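You operate a simulated robot arm through the tools that you are given. There is no shell and no other tool.

Carry out the task below with a simulated two-armed robot. There is one attempt and no reset: what you move stays moved.

Task
Slide the pink board into its clamp and press the air bubbles out with the blue squeegee.
Fine: clamp knob tight before you press, fully loose after; put the squeegee back. Set down upright: blue squeegee. What is to be rubbed or washed off counts as gone when no trace of it is left.

Only the result counts: the job must be done as asked and must still hold three seconds after the hand-in. Knocking over, shifting, dropping, spilling or breaking anything else fails it.

Robot
Two 7-joint arms with two-finger parallel grippers on one trunk that stands fixed in place. Base frame: the origin is at the foot of the trunk, x ahead of it, y to its left, z up. Lengths are in m, angles in degrees, forces in N, time in s.
The left shoulder is at [0.05, 0.209, 1.246], the right one opposite. With the tool pointing down near the work surface each hand reaches from about 0.1 to 0.9 m from the base axis, measured 20 degrees to its own side. Payload 4.4 kg a hand.
The tool frame of a hand sits at the grasp point between the pads (the TCP): z along the fingers, y along the line on which they close. The tips reach 0.023 m beyond it. Largest opening 0.094 m; finger width 0.038, thickness 0.01; the body of the gripper, 0.054 by 0.096 m, starts 0.039 m behind the TCP.
Orientation is that of the tool frame in the base frame, as [roll, pitch, yaw] about the fixed x, y, z axes, in that order (R = Rz(yaw) Ry(pitch) Rx(roll)). With the fingers straight down and closing along the base's y, the tool's x points along the base's -x, its y along +y and its z along -z.

Tools
- The arms move only by the tool nudge_tool. It takes "left_targets", "right_targets" or both (then of equal length, played together; a hand with none holds still); each is a list of rows, each an object of numbers (a shift or turn left out is 0, a gripper value left out holds the last): "dx", "dy", "dz": the shift along the base's x, y, z in units of 50 mm (1.0 is 50 mm); "ax", "ay", "az": the turn, a rotation vector about the base's x, y, z in units of 5 degrees (1.0 is 5 degrees); "grip": the finger opening in m, from 0 to 0.094. In form: [{"dx": .., "dy": .., "dz": .., "ax": .., "ay": .., "az": .., "grip": ..}, ...]. A call has 1 to 20 rows; each row shifts and turns the commanded pose from where the row before left it. A call with a number of a shift or a turn outside -1 to 1 is refused whole. Rows are played at 5 a second. More than 0.05 m and 8.6 degrees between two rows, or a gripper value outside its range, and nothing of the call is played. Where a pose cannot be reached the arm comes as near as it can. A force on the tool above 40 N (or 10 N above the force at the start of the call, whichever is more), or a blocked arm, ends the call early, and 0.2 s more pass. The fingers move at their own pace (about 0.108 m/s each) and stop on an object; they squeeze with about 26 N. The grip force told is the motor's: it shows also when the fingers shut on nothing. Time passes only in rows, and 0.2 s behind the last, so rows that do not move let the fingers close. The reply holds the time, the measured pose of the TCP, the force on the tool along the base axes, the opening and the grip force, in the units named above and with some noise, with the torque about the TCP (base axes, N m) and any sound that the robot's microphone picked up, and new pictures: "views" is both (left out), scene, wrist or none (wrist: the cameras of the hands that moved).
- Cameras (640 x 400 px; columns grow to the right, rows downward): "scene" is now at [0.1356, -0.0541, 1.4309]; the picture's right is [-0.56, -0.83, 0.00], its down [-0.38, 0.26, -0.89] and it looks along [0.74, -0.50, -0.46] (base axes); focal length 315 px, centre (320, 200). "left" rides on the left gripper at [0.086, -0.016, -0.074] in its tool frame; the picture's right is [0.18, 0.98, 0.00], its down [-0.58, 0.11, -0.81] and it looks along [-0.79, 0.15, 0.59] (tool axes); focal length 243 px, centre (320, 200). "right" rides on the right gripper at [0.086, 0.016, -0.074] in its tool frame; the picture's right is [-0.18, 0.98, 0.00], its down [-0.58, -0.11, -0.81] and it looks along [-0.79, -0.15, 0.59] (tool axes); focal length 243 px, centre (320, 200). There is no depth. A picture from a camera that has moved, and an enlarged one, comes with that camera's place and axes in the base frame and with its lens. The place of the scene camera against the robot may be out by one fixed shift of up to 0.012 m in any direction.
- slide_trunk(by): slides the trunk up (or, below 0, down) by that many m; the arms and the scene camera ride with it, the base frame stays. It gives what a move gives, with no picture.
- head_to(pan, tilt): turns the head with the scene camera to pan (to the left, within 80 degrees either way) and tilt (down, from -29 to 69), counted from straight ahead of the robot. It gives what a move gives, and a new picture of the scene camera.
- close_up(camera, box): a new picture of the part [left, top, right, bottom] of that camera's present view, enlarged. The clock stands still meanwhile.
- close_job(): hands the job in; it is judged then, once.

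Places have to be worked out from the pictures, the camera data and where the tool is seen. Open the grippers and draw the arms clear of the work before you hand the job in, unless the task says otherwise.

The tools are called after "Request:" by a JSON object that holds its "name" and its "arguments". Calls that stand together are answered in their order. nudge_tool: Moves the arms, as the interface text tells. Its arguments: {"type":"object","properties":{"left_targets":{"type":"array","items":{"type":"object","properties":{"dx":{"type":"number"},"dy":{"type":"number"},"dz":{"type":"number"},"ax":{"type":"number"},"ay":{"type":"number"},"az":{"type":"number"},"grip":{"type":"number"}}}},"right_targets":{"type":"array","items":{"type":"object","properties":{"dx":{"type":"number"},"dy":{"type":"number"},"dz":{"type":"number"},"ax":{"type":"number"},"ay":{"type":"number"},"az":{"type":"number"},"grip":{"type":"number"}}}},"views":{"type":"string","enum":["both","scene","wrist","none"]}},"required":[]} The other tools are called the same way: slide_trunk (by) slides the trunk up or down; head_to (pan, tilt) turns the head that bears the scene camera; close_up (camera, box) takes an enlarged picture of a part of a camera's view; close_job () hands the job in.

At the start:

```text
t: 0.0
left_position: [0.6007, -0.0098, 1.2054]
left_tool_rot: [179.9, 0.1, 180.0]
left_wrist_force: [0.3, -0.3, -0.4]
left_ft_torque: [0.01, 0.02, -0.01]
left_grip_width: 0.0939
left_finger_force: 0.1
right_position: [0.4027, -0.5134, 1.2131]
right_tool_rot: [-179.9, 0.0, 180.0]
right_wrist_force: [-0.9, 0.1, 0.0]
right_ft_torque: [0.01, -0.01, 0.0]
right_grip_width: 0.094
right_finger_force: 0.1
trunk travel left (down, up): [-0.325, 0.238]
head pan, tilt: [-34.1, 27.3]
```

scene: 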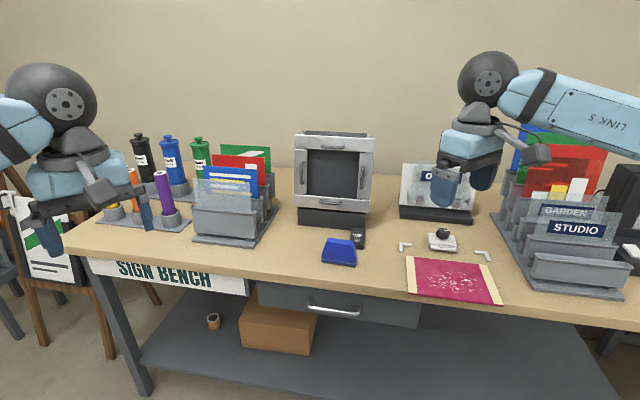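
right: 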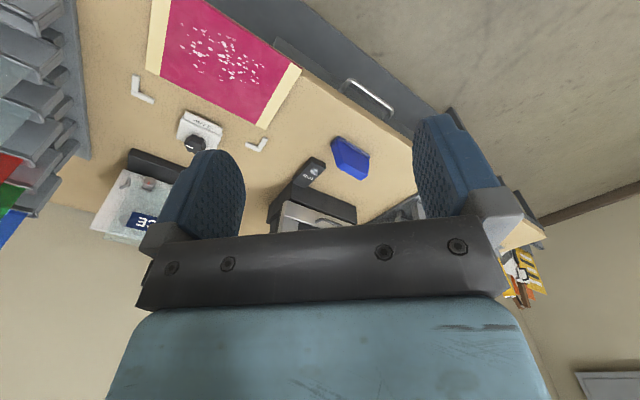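
left: 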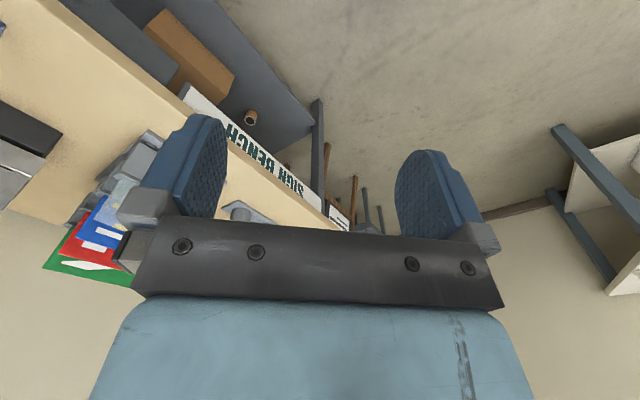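

The pictures show a pink board with bubbles at the bench's front edge, a clamp with a knob and corner marks behind it, and a blue squeegee. I look closer before moving.

Request:
{"name": "close_up", "arguments": {"camera": "scene", "box": [380, 210, 540, 310]}}

Request:
{"name": "close_up", "arguments": {"camera": "scene", "box": [280, 180, 440, 280]}}

Request:
{"name": "close_up", "arguments": {"camera": "right", "box": [100, 0, 420, 200]}}

```text
4.00 times, centred on (460, 260) of scene
camera zoom: at [0.1356, -0.0541, 1.4309], right [-0.56, -0.83, 0.0], down [-0.38, 0.26, -0.89], along [0.74, -0.5, -0.46], focal length 1260 px, centre (-240, -40)
```

zoom: 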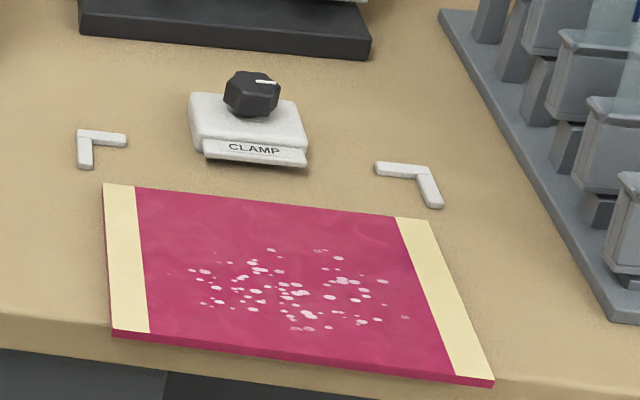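

```text
4.00 times, centred on (360, 230) of scene
camera zoom: at [0.1356, -0.0541, 1.4309], right [-0.56, -0.83, 0.0], down [-0.38, 0.26, -0.89], along [0.74, -0.5, -0.46], focal length 1260 px, centre (160, 80)
```

zoom: 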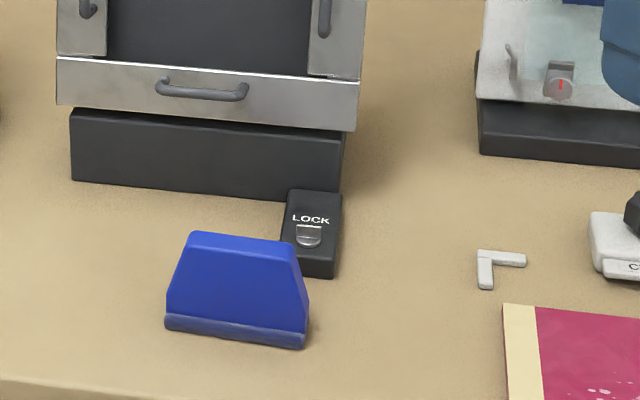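

```text
2.00 times, centred on (260, 100) of right
camera zoom: at [0.3159, -0.4985, 1.2865], right [0.18, 0.98, 0.0], down [0.58, -0.11, 0.81], along [0.79, -0.15, -0.59], focal length 485 px, centre (440, 400)
```

zoom: 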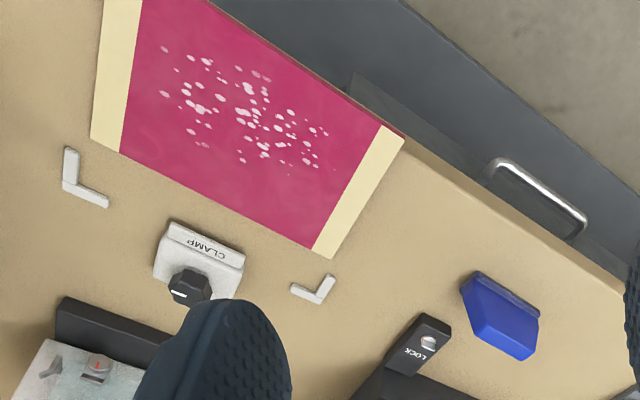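

The right-hand picture and the scene picture together put the board's top near z≈0.855, with the bench turned about −48° to my base. I turn the head to centre the work.

Request:
{"name": "head_to", "arguments": {"pan": -52, "tilt": 34}}

```text
t: 0.8
left_position: [0.6018, -0.0097, 1.2059]
left_tool_rot: [180.0, 0.1, 179.9]
left_wrist_force: [0.0, -0.7, 0.3]
left_ft_torque: [0.04, 0.0, 0.01]
left_grip_width: 0.0941
left_finger_force: 0.1
right_position: [0.403, -0.5131, 1.2132]
right_tool_rot: [-180.0, 0.0, -179.9]
right_wrist_force: [-0.3, 0.5, 0.2]
right_ft_torque: [-0.02, 0.04, 0.05]
right_grip_width: 0.094
right_finger_force: 0.0
trunk travel left (down, up): [-0.325, 0.238]
head pan, tilt: [-52.0, 34.0]
camera scene: at [0.1145, -0.0726, 1.4204], right [-0.79, -0.62, 0.0], down [-0.34, 0.44, -0.83], along [0.51, -0.65, -0.56], focal length 315 px, centre (320, 200)
```

scene: 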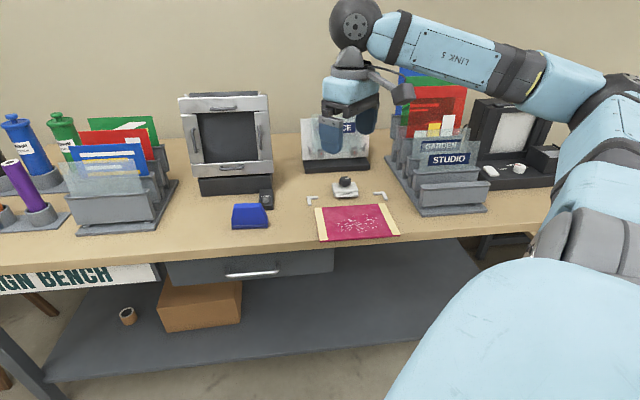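

The work is now centred and the bench edge runs nearly level in the picture. I zoom in on the clamp, the board and the squeegee.

Request:
{"name": "close_up", "arguments": {"camera": "scene", "box": [296, 170, 408, 240]}}

Request:
{"name": "close_up", "arguments": {"camera": "scene", "box": [210, 175, 290, 225]}}

Request:
{"name": "close_up", "arguments": {"camera": "scene", "box": [210, 155, 410, 280]}}

```text
5.71 times, centred on (352, 205) of scene
camera zoom: at [0.1145, -0.0726, 1.4204], right [-0.79, -0.62, 0.0], down [-0.34, 0.44, -0.83], along [0.51, -0.65, -0.56], focal length 1799 px, centre (137, 171)
```

zoom: 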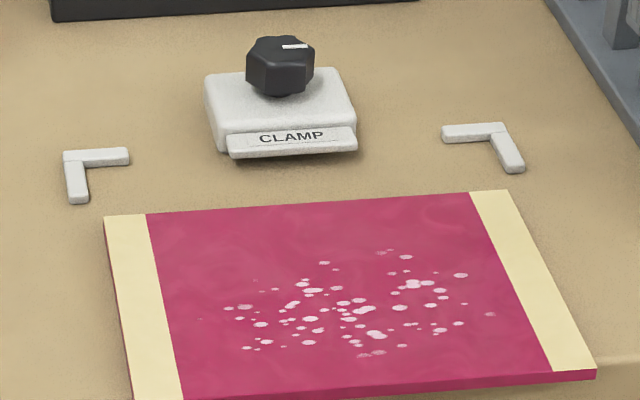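

```text
8.00 times, centred on (250, 200) of scene
camera zoom: at [0.1145, -0.0726, 1.4204], right [-0.79, -0.62, 0.0], down [-0.34, 0.44, -0.83], along [0.51, -0.65, -0.56], focal length 2519 px, centre (880, 200)
```

zoom: 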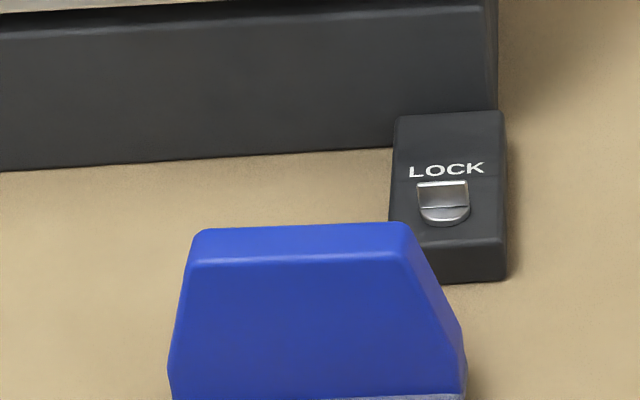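

```text
3.20 times, centred on (310, 218) of scene
camera zoom: at [0.1145, -0.0726, 1.4204], right [-0.79, -0.62, 0.0], down [-0.34, 0.44, -0.83], along [0.51, -0.65, -0.56], focal length 1008 px, centre (352, 144)
```

zoom: 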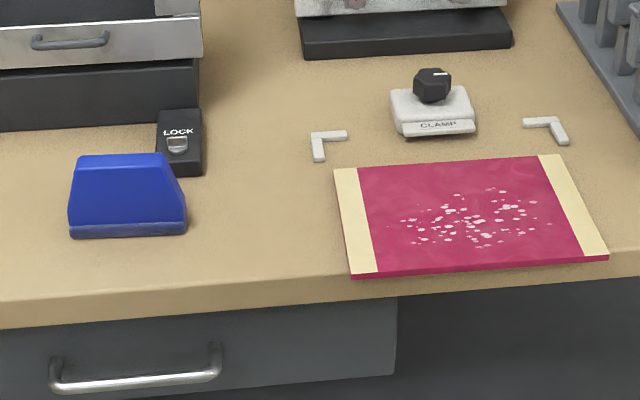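

The board (about 0.226 x 0.153 m) sits square to the corner marks, with its back edge about 6 cm short of them. I turn the right hand to face the clamp (−46°) and bring it over the front of the board for a close look.

Request:
{"name": "nudge_tool", "arguments": {"right_targets": [{"dy": -0.29, "dz": -0.1, "az": -0.92}, {"dy": -0.29, "dz": -0.1, "az": -0.92}, {"dy": -0.29, "dz": -0.1, "az": -0.92}, {"dy": -0.29, "dz": -0.1, "az": -0.92}, {"dy": -0.29, "dz": -0.1, "az": -0.92}, {"dy": -0.29, "dz": -0.1, "az": -0.92}, {"dy": -0.29, "dz": -0.1, "az": -0.92}, {"dy": -0.29, "dz": -0.1, "az": -0.92}, {"dy": -0.29, "dz": -0.1, "az": -0.92}, {"dy": -0.29, "dz": -0.1, "az": -0.92}, {}], "views": "both"}}

```text
t: 3.2
left_position: [0.6017, -0.0087, 1.2068]
left_tool_rot: [-180.0, -0.1, -180.0]
left_wrist_force: [-0.4, -0.7, 0.6]
left_ft_torque: [0.02, 0.01, -0.03]
left_grip_width: 0.0941
left_finger_force: 0.0
right_position: [0.4032, -0.657, 1.1631]
right_tool_rot: [-179.9, -0.1, 133.9]
right_wrist_force: [-1.1, 0.0, 0.1]
right_ft_torque: [-0.01, 0.02, 0.01]
right_grip_width: 0.094
right_finger_force: 0.1
trunk travel left (down, up): [-0.325, 0.238]
head pan, tilt: [-52.0, 34.0]
camera scene: at [0.1144, -0.0724, 1.4204], right [-0.79, -0.62, 0.0], down [-0.34, 0.44, -0.83], along [0.51, -0.65, -0.56], focal length 315 px, centre (320, 200)
camera right: at [0.3546, -0.5861, 1.2363], right [0.84, 0.55, 0.0], down [0.33, -0.49, 0.81], along [0.44, -0.67, -0.59], focal length 243 px, centre (320, 200)
```

scene: 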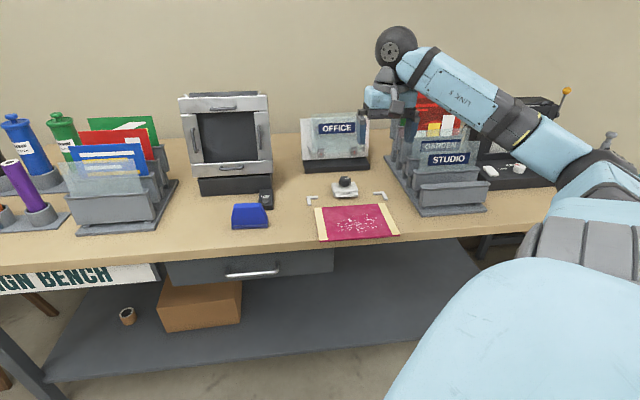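
right: 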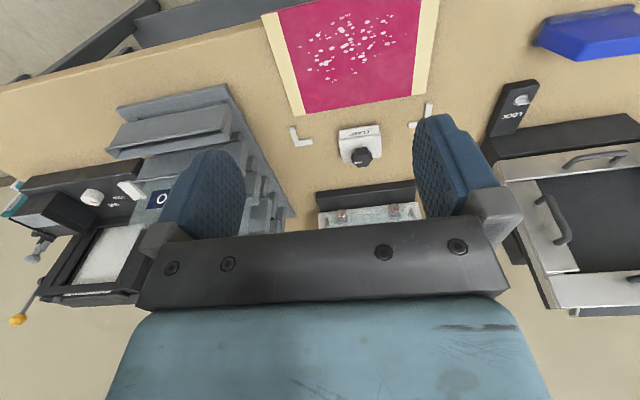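

The wrist camera now sees board, clamp and marks. I enlarge them to measure against the scene view.

Request:
{"name": "close_up", "arguments": {"camera": "right", "box": [270, 70, 446, 180]}}

Request:
{"name": "close_up", "arguments": {"camera": "right", "box": [240, 0, 464, 140]}}

Request:
{"name": "close_up", "arguments": {"camera": "scene", "box": [296, 170, 408, 240]}}

```text
3.64 times, centred on (358, 125) of right
camera zoom: at [0.3546, -0.5861, 1.2363], right [0.84, 0.55, 0.0], down [0.33, -0.49, 0.81], along [0.44, -0.67, -0.59], focal length 882 px, centre (182, 473)
```

zoom: 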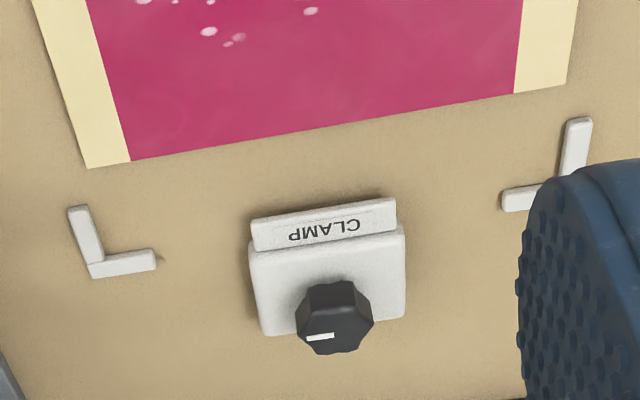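

```text
2.86 times, centred on (352, 70) of right
camera zoom: at [0.3546, -0.5861, 1.2363], right [0.84, 0.55, 0.0], down [0.33, -0.49, 0.81], along [0.44, -0.67, -0.59], focal length 693 px, centre (229, 571)
```

zoom: 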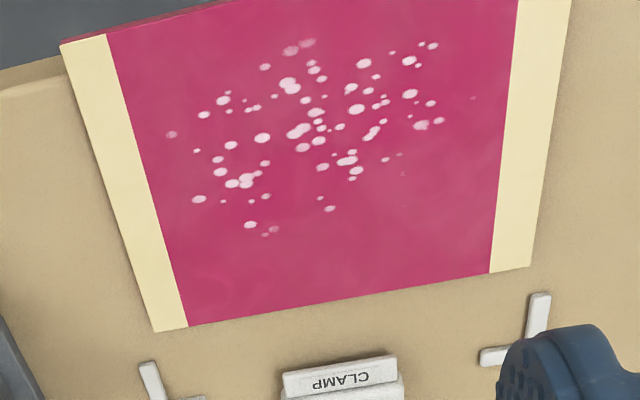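

```text
5.71 times, centred on (352, 205) of scene
camera zoom: at [0.1144, -0.0724, 1.4204], right [-0.79, -0.62, 0.0], down [-0.34, 0.44, -0.83], along [0.51, -0.65, -0.56], focal length 1799 px, centre (137, 171)
```

zoom: 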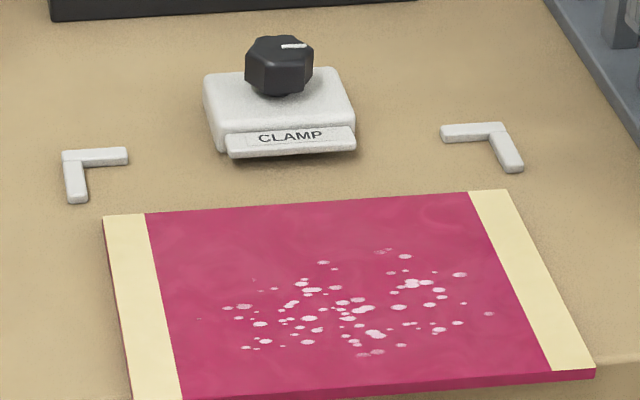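

Two-camera sums give a table height between 0.83 and 0.87, too loose for pushing a thin board. I will feel for the table with closed fingers on the bare patch left of the board, first descending to a safe height.

Request:
{"name": "nudge_tool", "arguments": {"right_targets": [{"dx": 0.7, "dy": 0.17, "dz": -0.1, "grip": 0}, {"dx": 0.7, "dy": 0.17, "dz": -0.3}, {"dx": 0.7, "dy": 0.17, "dz": -0.5}, {"dx": 0.7, "dy": 0.17, "dz": -0.7}, {"dx": 0.7, "dy": 0.17, "dz": -0.9}, {"dx": 0.7, "dy": 0.17, "dz": -0.9}, {"dz": -0.6}, {}], "views": "both"}}

```text
refused: row 4 steps farther than a row can; nothing moved
```

The step was over 50 mm in total, so I shorten the rows.

Request:
{"name": "nudge_tool", "arguments": {"right_targets": [{"dx": 0.6, "dy": 0.15, "dz": -0.2, "grip": 0}, {"dx": 0.6, "dy": 0.15, "dz": -0.5}, {"dx": 0.6, "dy": 0.15, "dz": -0.6}, {"dx": 0.6, "dy": 0.15, "dz": -0.6}, {"dx": 0.6, "dy": 0.15, "dz": -0.6}, {"dx": 0.6, "dy": 0.15, "dz": -0.6}, {"dx": 0.6, "dy": 0.15, "dz": -0.6}, {"dz": -0.5}, {}], "views": "both"}}

```text
t: 5.2
left_position: [0.6026, -0.0086, 1.2053]
left_tool_rot: [-179.9, 0.0, -180.0]
left_wrist_force: [-0.3, -0.9, 0.0]
left_ft_torque: [0.0, 0.02, 0.0]
left_grip_width: 0.0939
left_finger_force: 0.2
right_position: [0.6141, -0.6065, 0.9528]
right_tool_rot: [-179.9, -0.1, 134.0]
right_wrist_force: [1.0, -0.5, -0.4]
right_ft_torque: [-0.02, -0.01, -0.04]
right_grip_width: 0.0001
right_finger_force: 25.5
trunk travel left (down, up): [-0.325, 0.238]
head pan, tilt: [-52.0, 34.0]
camera scene: at [0.1146, -0.0723, 1.4204], right [-0.79, -0.62, 0.0], down [-0.34, 0.44, -0.83], along [0.51, -0.65, -0.56], focal length 315 px, centre (320, 200)
camera right: at [0.5658, -0.534, 1.026], right [0.84, 0.55, 0.0], down [0.33, -0.49, 0.81], along [0.44, -0.67, -0.59], focal length 243 px, centre (320, 200)
```

scene: 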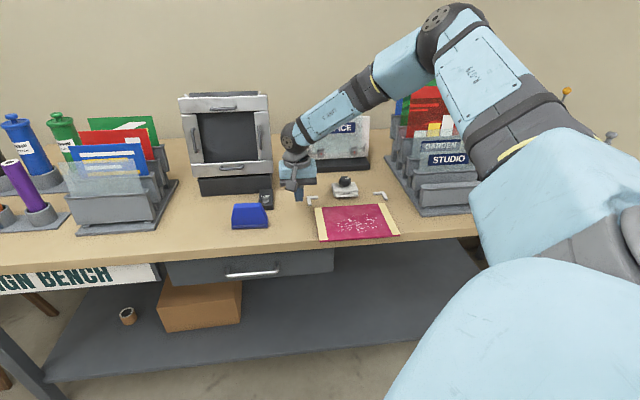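
right: 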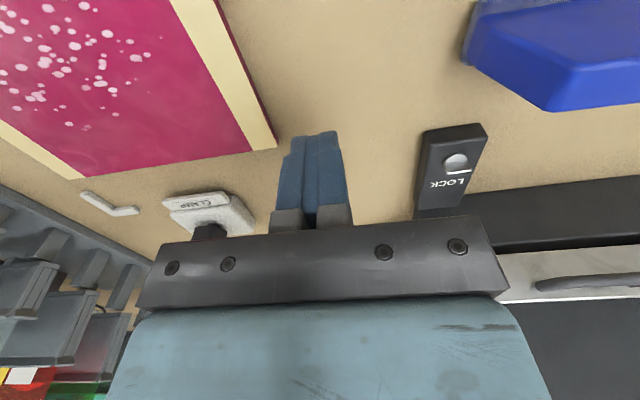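

The fingers are over bare bench, about 9 cm from the board's corner. I lower quickly to z 0.905 and then in small steps until the force shows contact.

Request:
{"name": "nudge_tool", "arguments": {"right_targets": [{"dz": -0.4}, {"dz": -0.4}, {"dz": -0.1}, {"dz": -0.06}, {"dz": -0.06}, {"dz": -0.06}, {"dz": -0.06}, {}], "views": "none"}}

Request:
{"name": "nudge_tool", "arguments": {"right_targets": [{"dz": -0.04}, {"dz": -0.04}, {"dz": -0.04}, {"dz": -0.04}, {}], "views": "none"}}

```text
t: 7.0
left_position: [0.6018, -0.0106, 1.2069]
left_tool_rot: [180.0, -0.1, 180.0]
left_wrist_force: [0.3, 0.7, -0.6]
left_ft_torque: [-0.04, 0.01, 0.02]
left_grip_width: 0.094
left_finger_force: 0.0
right_position: [0.6124, -0.6069, 0.896]
right_tool_rot: [180.0, 0.0, 134.0]
right_wrist_force: [-0.6, 0.0, 0.5]
right_ft_torque: [-0.03, -0.02, 0.04]
right_grip_width: 0.0
right_finger_force: 26.0
trunk travel left (down, up): [-0.325, 0.238]
head pan, tilt: [-52.0, 34.0]
```

```text
t: 8.2
left_position: [0.6024, -0.0106, 1.2065]
left_tool_rot: [-180.0, 0.0, 180.0]
left_wrist_force: [-0.4, 0.1, 0.3]
left_ft_torque: [0.0, 0.01, 0.04]
left_grip_width: 0.0943
left_finger_force: 0.1
right_position: [0.6128, -0.6059, 0.8917]
right_tool_rot: [179.9, -0.1, 134.1]
right_wrist_force: [-0.2, -0.4, 0.1]
right_ft_torque: [0.03, 0.0, -0.02]
right_grip_width: 0.0001
right_finger_force: 26.0
right hand out of reach, approached as far as the arm can: row 4
trunk travel left (down, up): [-0.325, 0.238]
head pan, tilt: [-52.0, 34.0]
```

At z≈0.892 the arm reports out of reach before any contact, so the trunk needs to be lower. I raise the hand 0.25 m and slide the trunk down 0.2 m; the left hand hangs over free floor ahead of the bench.

Request:
{"name": "nudge_tool", "arguments": {"right_targets": [{"dz": 1}, {"dz": 1}, {"dz": 1}, {"dz": 1}, {"dz": 1}, {}], "views": "none"}}

Request:
{"name": "slide_trunk", "arguments": {"by": -0.2}}

Request:
{"name": "head_to", "arguments": {"pan": -52, "tilt": 28}}

```text
t: 9.6
left_position: [0.6019, -0.0096, 1.2051]
left_tool_rot: [-180.0, 0.0, -180.0]
left_wrist_force: [0.7, 0.1, -0.2]
left_ft_torque: [0.03, -0.03, -0.01]
left_grip_width: 0.094
left_finger_force: 0.1
right_position: [0.6109, -0.6061, 1.1419]
right_tool_rot: [-179.8, -0.1, 134.0]
right_wrist_force: [0.7, 0.0, -0.8]
right_ft_torque: [0.01, -0.01, -0.02]
right_grip_width: 0.0
right_finger_force: 26.4
trunk travel left (down, up): [-0.325, 0.238]
head pan, tilt: [-52.0, 34.0]
```

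```text
t: 11.8
left_position: [0.6012, -0.01, 1.0058]
left_tool_rot: [-180.0, 0.1, -180.0]
left_wrist_force: [-0.9, 0.4, -0.2]
left_ft_torque: [0.01, -0.01, -0.02]
left_grip_width: 0.094
left_finger_force: 0.0
right_position: [0.6113, -0.6051, 0.9406]
right_tool_rot: [-180.0, -0.1, 134.0]
right_wrist_force: [0.5, 0.2, 0.0]
right_ft_torque: [0.0, 0.01, -0.02]
right_grip_width: 0.0
right_finger_force: 26.3
trunk travel left (down, up): [-0.125, 0.438]
head pan, tilt: [-52.0, 34.0]
```

```text
t: 12.4
left_position: [0.6012, -0.0101, 1.0062]
left_tool_rot: [180.0, 0.0, -179.9]
left_wrist_force: [0.5, -0.2, 0.2]
left_ft_torque: [-0.01, -0.02, 0.02]
left_grip_width: 0.0941
left_finger_force: 0.0
right_position: [0.6121, -0.6044, 0.942]
right_tool_rot: [-180.0, 0.0, 134.0]
right_wrist_force: [0.4, 0.4, 0.2]
right_ft_torque: [-0.01, -0.03, -0.05]
right_grip_width: 0.0001
right_finger_force: 25.7
trunk travel left (down, up): [-0.125, 0.438]
head pan, tilt: [-52.0, 28.0]
camera scene: at [0.1161, -0.0748, 1.2298], right [-0.79, -0.62, 0.0], down [-0.29, 0.37, -0.88], along [0.54, -0.7, -0.47], focal length 315 px, centre (320, 200)
```

scene: 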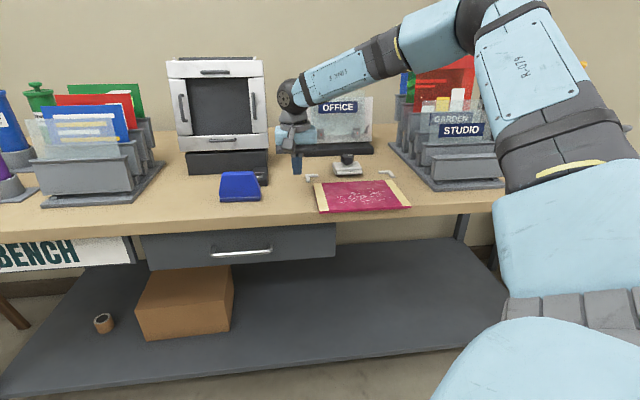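

The trunk is down and the hand is at z 0.942. I lower again with small steps to find the table.

Request:
{"name": "nudge_tool", "arguments": {"right_targets": [{"dz": -0.5}, {"dz": -0.4}, {"dz": -0.06}, {"dz": -0.06}, {"dz": -0.06}, {}], "views": "none"}}

Request:
{"name": "nudge_tool", "arguments": {"right_targets": [{"dz": -0.05}, {"dz": -0.05}, {"dz": -0.05}, {}], "views": "none"}}

Request:
{"name": "nudge_tool", "arguments": {"right_targets": [{"dz": -0.05}, {"dz": -0.05}, {"dz": -0.05}, {}], "views": "scene"}}

```text
t: 13.8
left_position: [0.6023, -0.0109, 1.006]
left_tool_rot: [-180.0, 0.0, -180.0]
left_wrist_force: [-0.1, -0.1, 0.3]
left_ft_torque: [0.0, 0.03, -0.02]
left_grip_width: 0.0942
left_finger_force: 0.0
right_position: [0.6132, -0.6047, 0.8874]
right_tool_rot: [180.0, 0.0, 134.1]
right_wrist_force: [-0.3, 0.6, -0.3]
right_ft_torque: [0.02, 0.01, -0.02]
right_grip_width: 0.0
right_finger_force: 26.2
trunk travel left (down, up): [-0.125, 0.438]
head pan, tilt: [-52.0, 28.0]
```

```text
t: 14.8
left_position: [0.6, -0.0094, 1.0077]
left_tool_rot: [-179.9, 0.1, 180.0]
left_wrist_force: [0.7, -1.0, 0.4]
left_ft_torque: [-0.04, 0.0, 0.02]
left_grip_width: 0.094
left_finger_force: 0.0
right_position: [0.6113, -0.6055, 0.8827]
right_tool_rot: [-180.0, 0.3, 134.1]
right_wrist_force: [-1.9, -7.0, 17.5]
right_ft_torque: [0.07, 0.33, 0.31]
right_grip_width: 0.0
right_finger_force: 26.3
trunk travel left (down, up): [-0.125, 0.438]
head pan, tilt: [-52.0, 28.0]
```

```text
t: 15.4
left_position: [0.5992, -0.0086, 1.0075]
left_tool_rot: [-179.9, 0.2, -179.9]
left_wrist_force: [0.0, -0.2, -0.2]
left_ft_torque: [-0.01, -0.01, 0.01]
left_grip_width: 0.0942
left_finger_force: 0.1
right_position: [0.6123, -0.605, 0.883]
right_tool_rot: [179.9, 0.6, 134.0]
right_wrist_force: [-14.8, -0.8, 18.2]
right_ft_torque: [0.2, 0.62, 0.14]
right_grip_width: 0.0
right_finger_force: 26.1
trunk travel left (down, up): [-0.125, 0.438]
head pan, tilt: [-52.0, 28.0]
stopped in row 2 (right hand): the force on the tool passed its limit at 42 N (the readings are from after the stop); the commanded pose is now the measured one
camera scene: at [0.1129, -0.0729, 1.2302], right [-0.79, -0.62, 0.0], down [-0.29, 0.37, -0.88], along [0.55, -0.7, -0.47], focal length 315 px, centre (320, 200)
```

scene: 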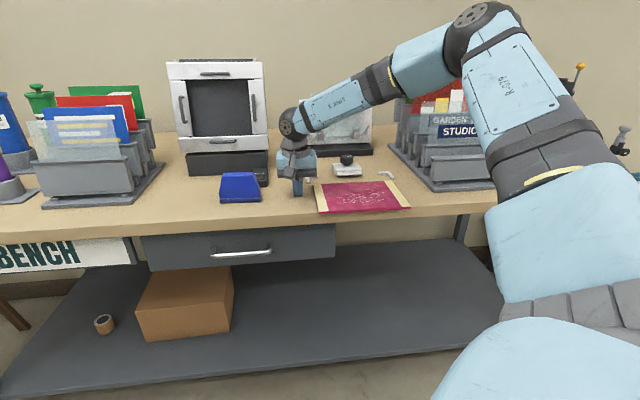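

Contact came at TCP z≈0.883, so the table top is at z≈0.860. With that, the board's front edge lies at about 0.758 m along the (0.707, −0.707) direction and it needs about 59 mm of travel. I bring the open fingers in front of its front edge.

Request:
{"name": "nudge_tool", "arguments": {"right_targets": [{"dz": 1}, {"dz": 1, "az": 0.2}, {"dx": -0.84, "dy": -0.045, "grip": 0.094}, {"dx": -0.84, "dy": -0.045}, {"dx": -0.84, "dy": -0.045}, {"dx": -0.84, "dy": -0.045}, {"dx": -0.84, "dy": -0.045}, {"dz": -0.8}, {}], "views": "both"}}

```text
t: 17.4
left_position: [0.6012, -0.0093, 1.0063]
left_tool_rot: [-179.9, 0.0, 180.0]
left_wrist_force: [-0.5, 1.1, 0.0]
left_ft_torque: [0.01, -0.01, -0.01]
left_grip_width: 0.0935
left_finger_force: 0.1
right_position: [0.403, -0.6136, 0.9411]
right_tool_rot: [179.9, 0.3, 135.0]
right_wrist_force: [-0.6, 0.4, 0.1]
right_ft_torque: [-0.03, 0.01, 0.0]
right_grip_width: 0.0938
right_finger_force: 0.0
trunk travel left (down, up): [-0.125, 0.438]
head pan, tilt: [-52.0, 28.0]
camera scene: at [0.1154, -0.0737, 1.23], right [-0.79, -0.62, 0.0], down [-0.29, 0.37, -0.88], along [0.54, -0.7, -0.47], focal length 315 px, centre (320, 200)
camera right: at [0.3526, -0.5431, 1.0138], right [0.83, 0.56, 0.0], down [0.33, -0.48, 0.81], along [0.46, -0.67, -0.59], focal length 243 px, centre (320, 200)
```

scene: 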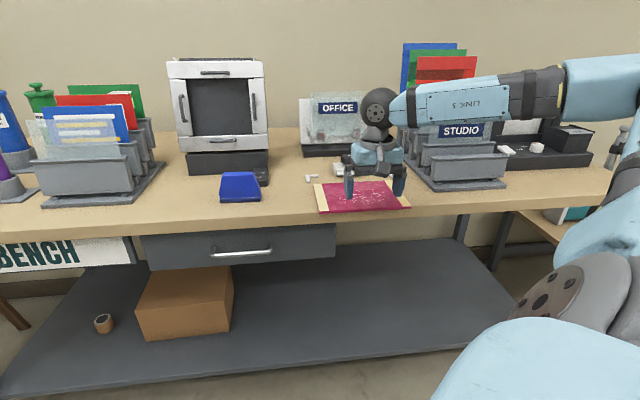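
right: 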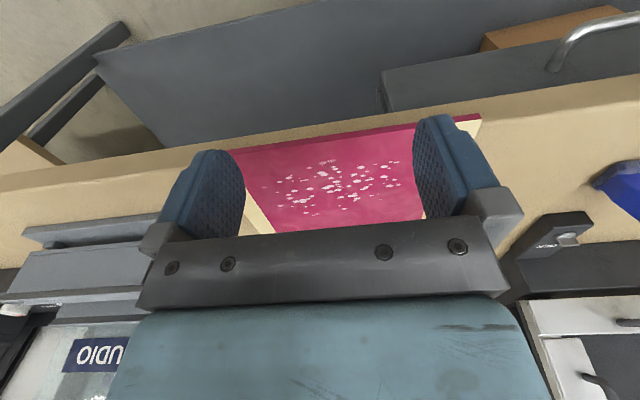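

The finger tips are about 15–20 mm in front of the board's front edge. I lower them to just above bench height (tips ≈3 mm over the top plane) and begin a gentle push of 30 mm.

Request:
{"name": "nudge_tool", "arguments": {"right_targets": [{"dz": -0.6}, {"dz": -0.5}, {}], "views": "both"}}

Request:
{"name": "close_up", "arguments": {"camera": "scene", "box": [296, 150, 424, 230]}}

```text
t: 18.2
left_position: [0.6016, -0.0096, 1.0054]
left_tool_rot: [179.9, 0.0, 179.9]
left_wrist_force: [-0.4, 0.5, 0.8]
left_ft_torque: [0.0, 0.0, 0.03]
left_grip_width: 0.094
left_finger_force: 0.1
right_position: [0.4043, -0.6155, 0.8846]
right_tool_rot: [179.9, 0.5, 134.9]
right_wrist_force: [0.1, -1.1, 0.1]
right_ft_torque: [0.03, 0.01, -0.01]
right_grip_width: 0.094
right_finger_force: 0.0
trunk travel left (down, up): [-0.125, 0.438]
head pan, tilt: [-52.0, 28.0]
camera scene: at [0.116, -0.0745, 1.2299], right [-0.79, -0.62, 0.0], down [-0.29, 0.37, -0.88], along [0.54, -0.7, -0.47], focal length 315 px, centre (320, 200)
camera right: at [0.3533, -0.5444, 0.9582], right [0.83, 0.56, 0.0], down [0.33, -0.49, 0.81], along [0.46, -0.67, -0.59], focal length 243 px, centre (320, 200)
```

scene: 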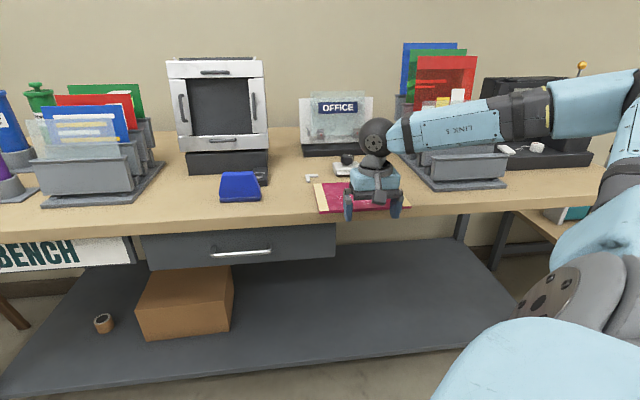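
right: 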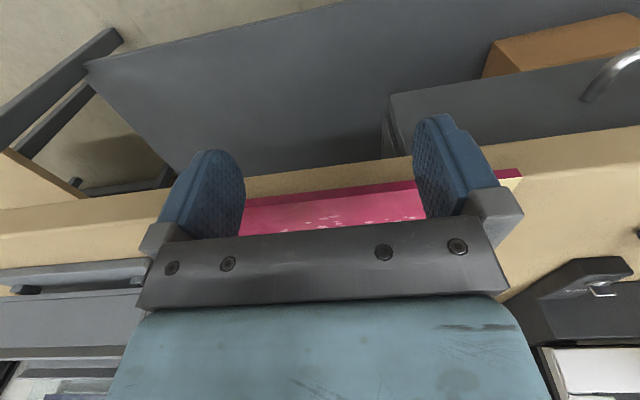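

```text
5.00 times, centred on (360, 190) of scene
camera zoom: at [0.116, -0.0745, 1.2299], right [-0.79, -0.62, 0.0], down [-0.29, 0.37, -0.88], along [0.54, -0.7, -0.47], focal length 1574 px, centre (120, 250)
```

zoom: 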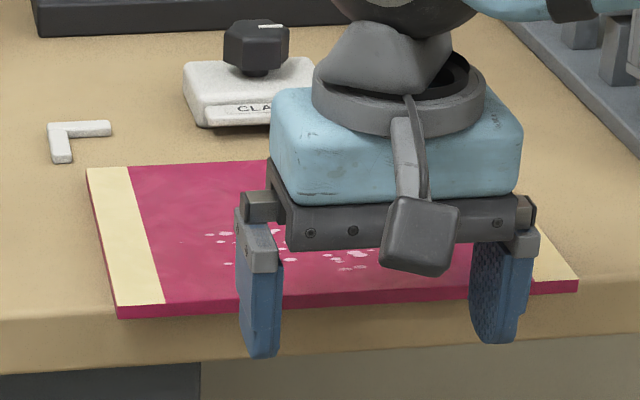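

The fingers straddle the board's middle with tips about 2 mm above bench level. I push 40 mm along the clamp direction.

Request:
{"name": "nudge_tool", "arguments": {"right_targets": [{"dx": 0.0566, "dy": -0.0566}, {"dx": 0.0566, "dy": -0.0566}, {"dx": 0.0566, "dy": -0.0566}, {"dx": 0.0566, "dy": -0.0566}, {"dx": 0.0566, "dy": -0.0566}, {"dx": 0.0566, "dy": -0.0566}, {"dx": 0.0566, "dy": -0.0566}, {"dx": 0.0566, "dy": -0.0566}, {"dx": 0.0566, "dy": -0.0566}, {"dx": 0.0566, "dy": -0.0566}, {}], "views": "both"}}

Request:
{"name": "close_up", "arguments": {"camera": "scene", "box": [296, 150, 424, 230]}}

```text
t: 20.6
left_position: [0.602, -0.0095, 1.0055]
left_tool_rot: [-179.9, -0.1, 180.0]
left_wrist_force: [0.8, -0.3, -0.3]
left_ft_torque: [-0.03, 0.02, -0.03]
left_grip_width: 0.0942
left_finger_force: 0.1
right_position: [0.4315, -0.6457, 0.8846]
right_tool_rot: [179.8, 0.2, 134.9]
right_wrist_force: [-0.4, 0.2, -0.2]
right_ft_torque: [0.01, 0.03, -0.07]
right_grip_width: 0.0942
right_finger_force: 0.0
trunk travel left (down, up): [-0.125, 0.438]
head pan, tilt: [-52.0, 28.0]
camera scene: at [0.116, -0.0748, 1.2298], right [-0.79, -0.62, 0.0], down [-0.29, 0.37, -0.88], along [0.54, -0.7, -0.47], focal length 315 px, centre (320, 200)
camera right: at [0.3807, -0.5745, 0.9575], right [0.83, 0.56, 0.0], down [0.33, -0.49, 0.81], along [0.46, -0.67, -0.59], focal length 243 px, centre (320, 200)
```

scene: 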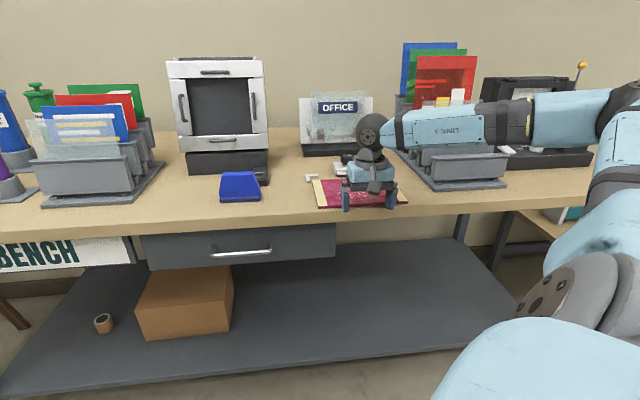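
right: 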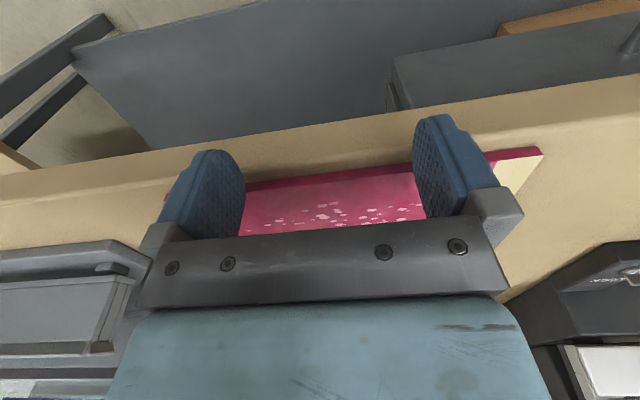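

```text
5.00 times, centred on (360, 190) of scene
camera zoom: at [0.116, -0.0748, 1.2298], right [-0.79, -0.62, 0.0], down [-0.29, 0.37, -0.88], along [0.54, -0.7, -0.47], focal length 1574 px, centre (120, 250)
```

zoom: 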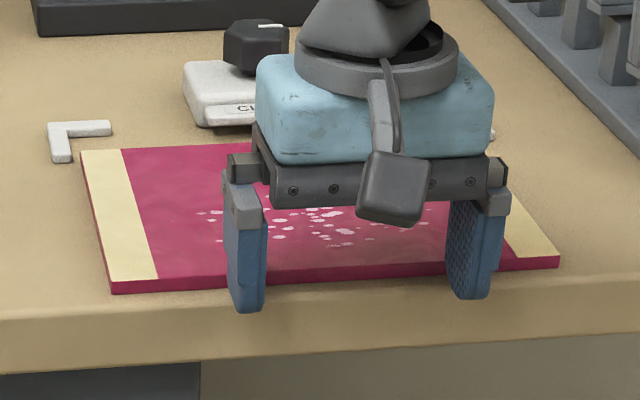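

The board slides straight, with about 3–4 mm between its left edge and the left corner mark. I push on another 30 mm.

Request:
{"name": "nudge_tool", "arguments": {"right_targets": [{"dx": 0.0424, "dy": -0.0424}, {"dx": 0.0424, "dy": -0.0424}, {"dx": 0.0424, "dy": -0.0424}, {"dx": 0.0424, "dy": -0.0424}, {"dx": 0.0424, "dy": -0.0424}, {"dx": 0.0424, "dy": -0.0424}, {"dx": 0.0424, "dy": -0.0424}, {"dx": 0.0424, "dy": -0.0424}, {"dx": 0.0424, "dy": -0.0424}, {"dx": 0.0424, "dy": -0.0424}, {}], "views": "both"}}

Request:
{"name": "close_up", "arguments": {"camera": "scene", "box": [296, 150, 424, 230]}}

```text
t: 23.0
left_position: [0.6011, -0.0095, 1.0054]
left_tool_rot: [180.0, 0.0, 180.0]
left_wrist_force: [-0.1, 0.1, 0.0]
left_ft_torque: [-0.01, -0.02, -0.02]
left_grip_width: 0.0936
left_finger_force: 0.0
right_position: [0.4522, -0.6643, 0.8846]
right_tool_rot: [179.9, 0.3, 134.9]
right_wrist_force: [-0.9, 0.5, -0.8]
right_ft_torque: [0.02, -0.01, -0.01]
right_grip_width: 0.0943
right_finger_force: 0.1
trunk travel left (down, up): [-0.125, 0.438]
head pan, tilt: [-52.0, 28.0]
camera scene: at [0.116, -0.0747, 1.2298], right [-0.79, -0.62, 0.0], down [-0.29, 0.37, -0.88], along [0.54, -0.7, -0.47], focal length 315 px, centre (320, 200)
camera right: at [0.4016, -0.5948, 0.9575], right [0.83, 0.56, 0.0], down [0.33, -0.49, 0.81], along [0.46, -0.67, -0.59], focal length 243 px, centre (320, 200)
```

scene: 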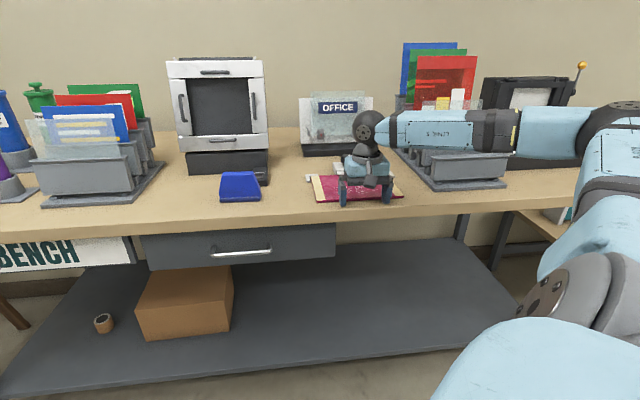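
right: 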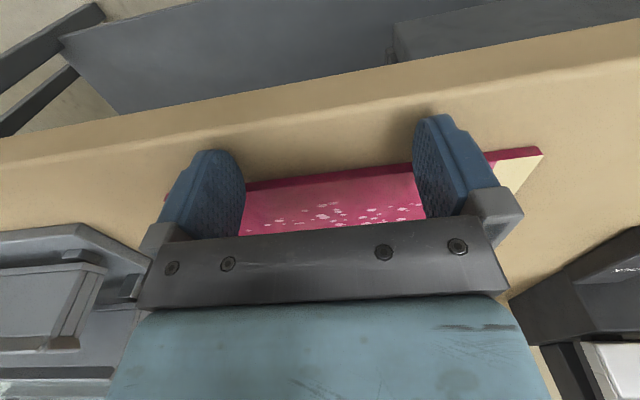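

```text
5.00 times, centred on (360, 190) of scene
camera zoom: at [0.116, -0.0747, 1.2298], right [-0.79, -0.62, 0.0], down [-0.29, 0.37, -0.88], along [0.54, -0.7, -0.47], focal length 1574 px, centre (120, 250)
```

zoom: 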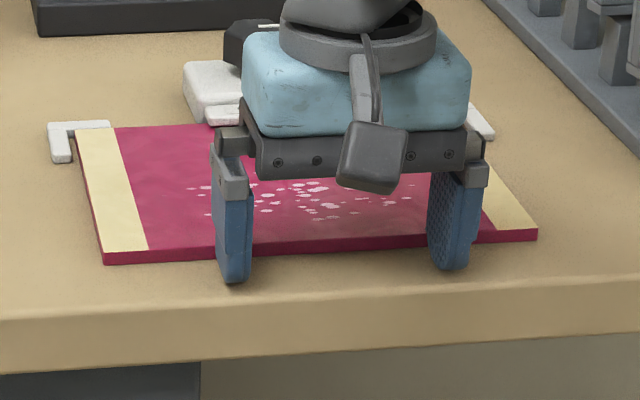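

The back-left corner is nearly in the mark, with an estimated 5–10 mm left. I push in 2 mm steps and watch the force.

Request:
{"name": "nudge_tool", "arguments": {"right_targets": [{"dx": 0.0283, "dy": -0.0283}, {"dx": 0.0283, "dy": -0.0283}, {"dx": 0.0283, "dy": -0.0283}, {}], "views": "none"}}

Request:
{"name": "nudge_tool", "arguments": {"right_targets": [{"dx": 0.0283, "dy": -0.0283}, {}], "views": "none"}}

Request:
{"name": "close_up", "arguments": {"camera": "scene", "box": [296, 150, 424, 230]}}

```text
t: 24.0
left_position: [0.601, -0.0096, 1.0065]
left_tool_rot: [-179.9, 0.2, -180.0]
left_wrist_force: [-0.9, 0.9, 0.0]
left_ft_torque: [0.01, -0.02, -0.01]
left_grip_width: 0.094
left_finger_force: 0.1
right_position: [0.4548, -0.6684, 0.8853]
right_tool_rot: [179.9, 0.3, 135.1]
right_wrist_force: [-16.9, 15.6, -1.5]
right_ft_torque: [0.52, 0.13, -0.04]
right_grip_width: 0.0938
right_finger_force: 0.1
trunk travel left (down, up): [-0.125, 0.438]
head pan, tilt: [-52.0, 28.0]
```

```text
t: 24.5
left_position: [0.6018, -0.0094, 1.0069]
left_tool_rot: [-179.9, 0.0, 179.9]
left_wrist_force: [0.5, 0.1, 0.9]
left_ft_torque: [0.0, 0.0, 0.0]
left_grip_width: 0.0941
left_finger_force: 0.1
right_position: [0.4557, -0.6684, 0.8835]
right_tool_rot: [-180.0, -0.1, 135.1]
right_wrist_force: [-13.0, 12.3, 0.0]
right_ft_torque: [0.06, 0.39, -0.75]
right_grip_width: 0.0938
right_finger_force: 0.0
trunk travel left (down, up): [-0.125, 0.438]
head pan, tilt: [-52.0, 28.0]
stopped in row 2 (right hand): the force on the tool passed its limit at 41 N (the readings are from after the stop); the commanded pose is now the measured one
```

```text
5.00 times, centred on (360, 190) of scene
camera zoom: at [0.1147, -0.0735, 1.2302], right [-0.79, -0.62, 0.0], down [-0.29, 0.37, -0.88], along [0.54, -0.7, -0.47], focal length 1574 px, centre (120, 250)
```

zoom: 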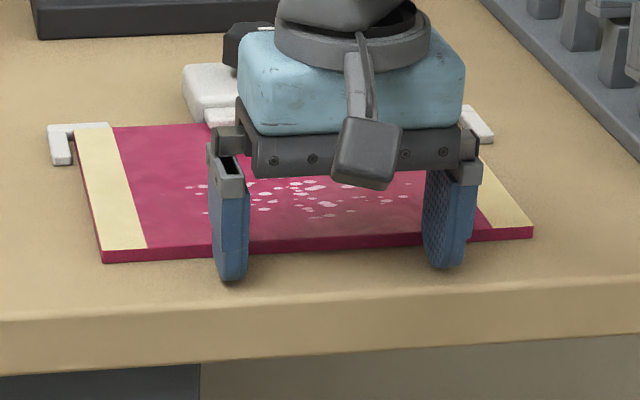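

The force jumped to about 40 N with the corner seated, so the board is against its stop. I back the fingers off and rise to look.

Request:
{"name": "nudge_tool", "arguments": {"right_targets": [{"dx": -0.1, "dy": 0.1}, {"dx": -0.2, "dy": 0.2}, {"dx": -0.3, "dy": 0.3}, {"dz": 0.9}, {"dz": 1}, {"dz": 1}, {"dz": 1}, {"dx": -0.3, "dy": 0.3}, {}], "views": "both"}}

Request:
{"name": "close_up", "arguments": {"camera": "right", "box": [240, 0, 464, 140]}}

Request:
{"name": "close_up", "arguments": {"camera": "scene", "box": [296, 150, 424, 230]}}

```text
t: 26.5
left_position: [0.602, -0.0096, 1.0062]
left_tool_rot: [-180.0, 0.0, -179.9]
left_wrist_force: [0.8, 0.7, -0.6]
left_ft_torque: [0.02, -0.02, 0.01]
left_grip_width: 0.0938
left_finger_force: 0.1
right_position: [0.4108, -0.6245, 1.0767]
right_tool_rot: [179.8, 0.0, 135.1]
right_wrist_force: [-0.1, 0.2, -0.5]
right_ft_torque: [-0.02, 0.0, -0.01]
right_grip_width: 0.0938
right_finger_force: 0.1
trunk travel left (down, up): [-0.125, 0.438]
head pan, tilt: [-52.0, 28.0]
camera scene: at [0.1161, -0.0746, 1.2298], right [-0.79, -0.62, 0.0], down [-0.29, 0.37, -0.88], along [0.54, -0.7, -0.47], focal length 315 px, centre (320, 200)
camera right: at [0.3608, -0.5534, 1.1508], right [0.82, 0.57, 0.0], down [0.33, -0.49, 0.81], along [0.46, -0.66, -0.59], focal length 243 px, centre (320, 200)
```

scene: 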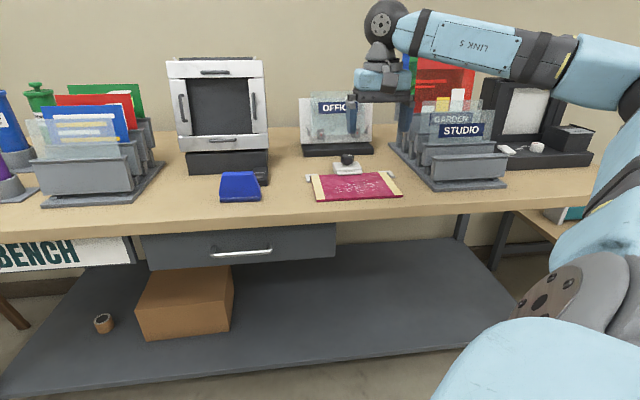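
right: 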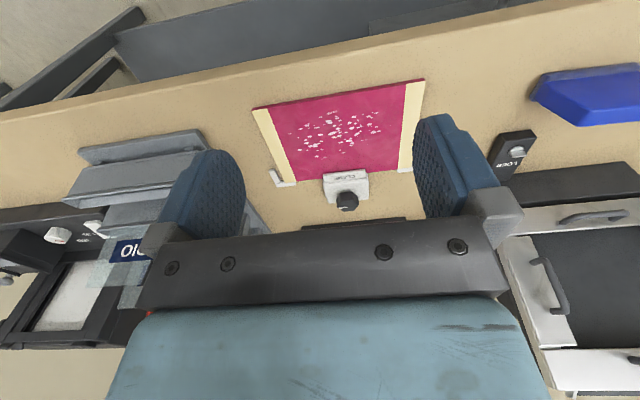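

```text
2.86 times, centred on (352, 70) of right
camera zoom: at [0.3608, -0.5534, 1.1508], right [0.82, 0.57, 0.0], down [0.33, -0.49, 0.81], along [0.46, -0.66, -0.59], focal length 693 px, centre (229, 571)
```

zoom: 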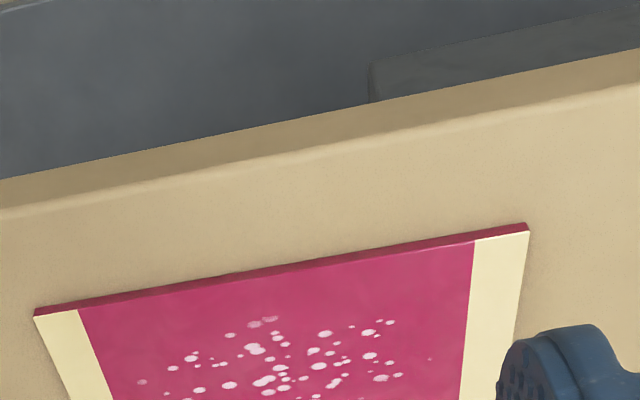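

```text
5.00 times, centred on (360, 190) of scene
camera zoom: at [0.1161, -0.0746, 1.2298], right [-0.79, -0.62, 0.0], down [-0.29, 0.37, -0.88], along [0.54, -0.7, -0.47], focal length 1574 px, centre (120, 250)
```

zoom: 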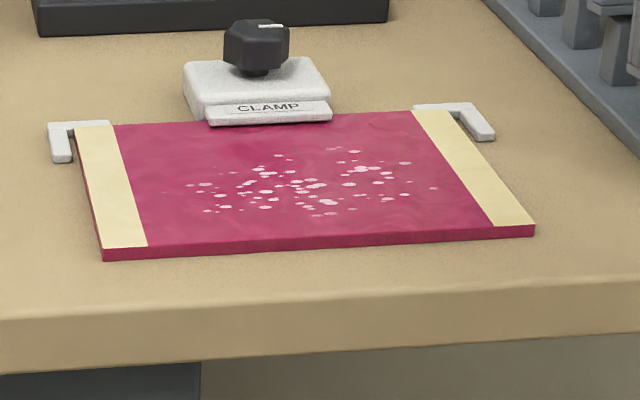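

The board is seated: both back corners are inside the marks and its edge is under the clamp lip. Now I hover the open hand about 6 cm over the knob, judged at (0.596, −0.810), top z≈0.912.

Request:
{"name": "nudge_tool", "arguments": {"right_targets": [{"dx": 0.4625, "dy": -0.4625, "dz": -0.25}, {"dx": 0.4625, "dy": -0.4625, "dz": -0.25}, {"dx": 0.4625, "dy": -0.4625, "dz": -0.25}, {"dx": 0.4625, "dy": -0.4625, "dz": -0.25}, {"dx": 0.4625, "dy": -0.4625, "dz": -0.25}, {"dx": 0.4625, "dy": -0.4625, "dz": -0.25}, {"dx": 0.4625, "dy": -0.4625, "dz": -0.25}, {"dx": 0.4625, "dy": -0.4625, "dz": -0.25}, {}], "views": "both"}}

Request:
{"name": "close_up", "arguments": {"camera": "scene", "box": [296, 100, 424, 180]}}

Request:
{"name": "close_up", "arguments": {"camera": "right", "box": [240, 50, 400, 150]}}

```text
t: 28.5
left_position: [0.601, -0.0094, 1.0045]
left_tool_rot: [179.9, 0.0, -180.0]
left_wrist_force: [-0.2, 0.1, 0.2]
left_ft_torque: [0.02, 0.04, 0.02]
left_grip_width: 0.0938
left_finger_force: 0.0
right_position: [0.5986, -0.8101, 0.9779]
right_tool_rot: [179.9, 0.2, 135.1]
right_wrist_force: [-0.4, 0.5, -0.1]
right_ft_torque: [-0.01, -0.01, 0.01]
right_grip_width: 0.0943
right_finger_force: 0.0
trunk travel left (down, up): [-0.125, 0.438]
head pan, tilt: [-52.0, 28.0]
camera scene: at [0.1156, -0.0744, 1.2299], right [-0.79, -0.62, 0.0], down [-0.29, 0.37, -0.88], along [0.54, -0.7, -0.47], focal length 315 px, centre (320, 200)
camera right: at [0.5475, -0.7386, 1.0518], right [0.82, 0.57, 0.0], down [0.33, -0.49, 0.81], along [0.46, -0.66, -0.59], focal length 243 px, centre (320, 200)
```

scene: 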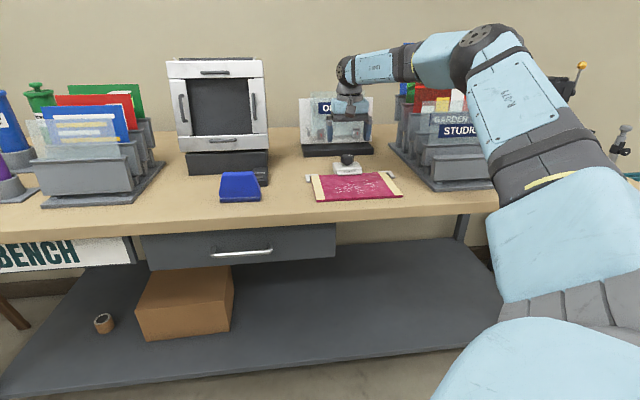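
right: 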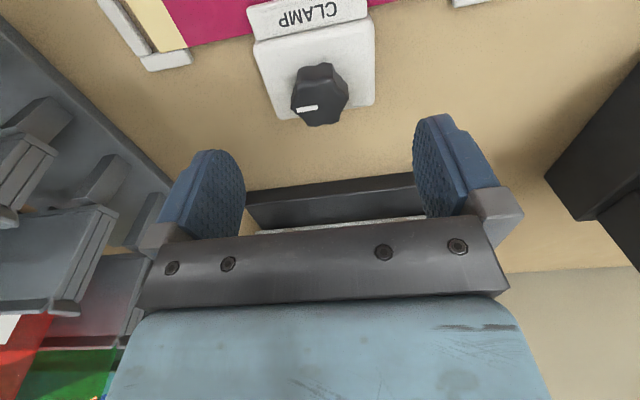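

```text
5.00 times, centred on (360, 140) of scene
camera zoom: at [0.1156, -0.0744, 1.2299], right [-0.79, -0.62, 0.0], down [-0.29, 0.37, -0.88], along [0.54, -0.7, -0.47], focal length 1574 px, centre (120, 500)
```

zoom: 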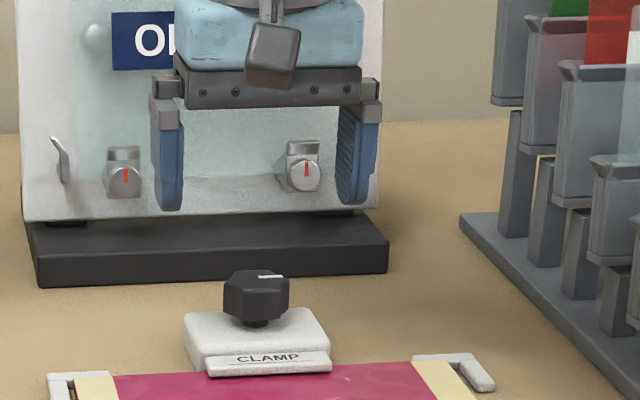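

```text
4.00 times, centred on (320, 100) of right
camera zoom: at [0.5475, -0.7386, 1.0518], right [0.82, 0.57, 0.0], down [0.33, -0.49, 0.81], along [0.46, -0.66, -0.59], focal length 970 px, centre (320, 600)
```

zoom: 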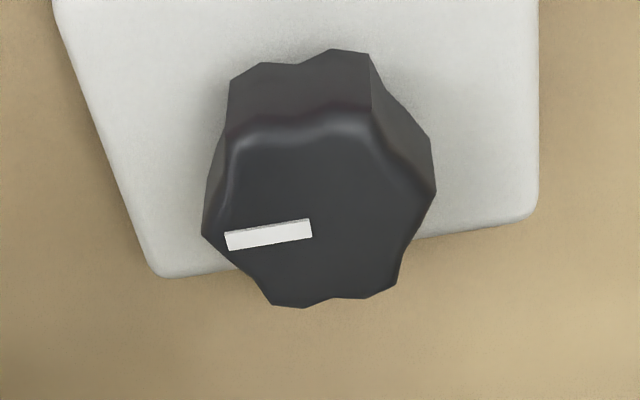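

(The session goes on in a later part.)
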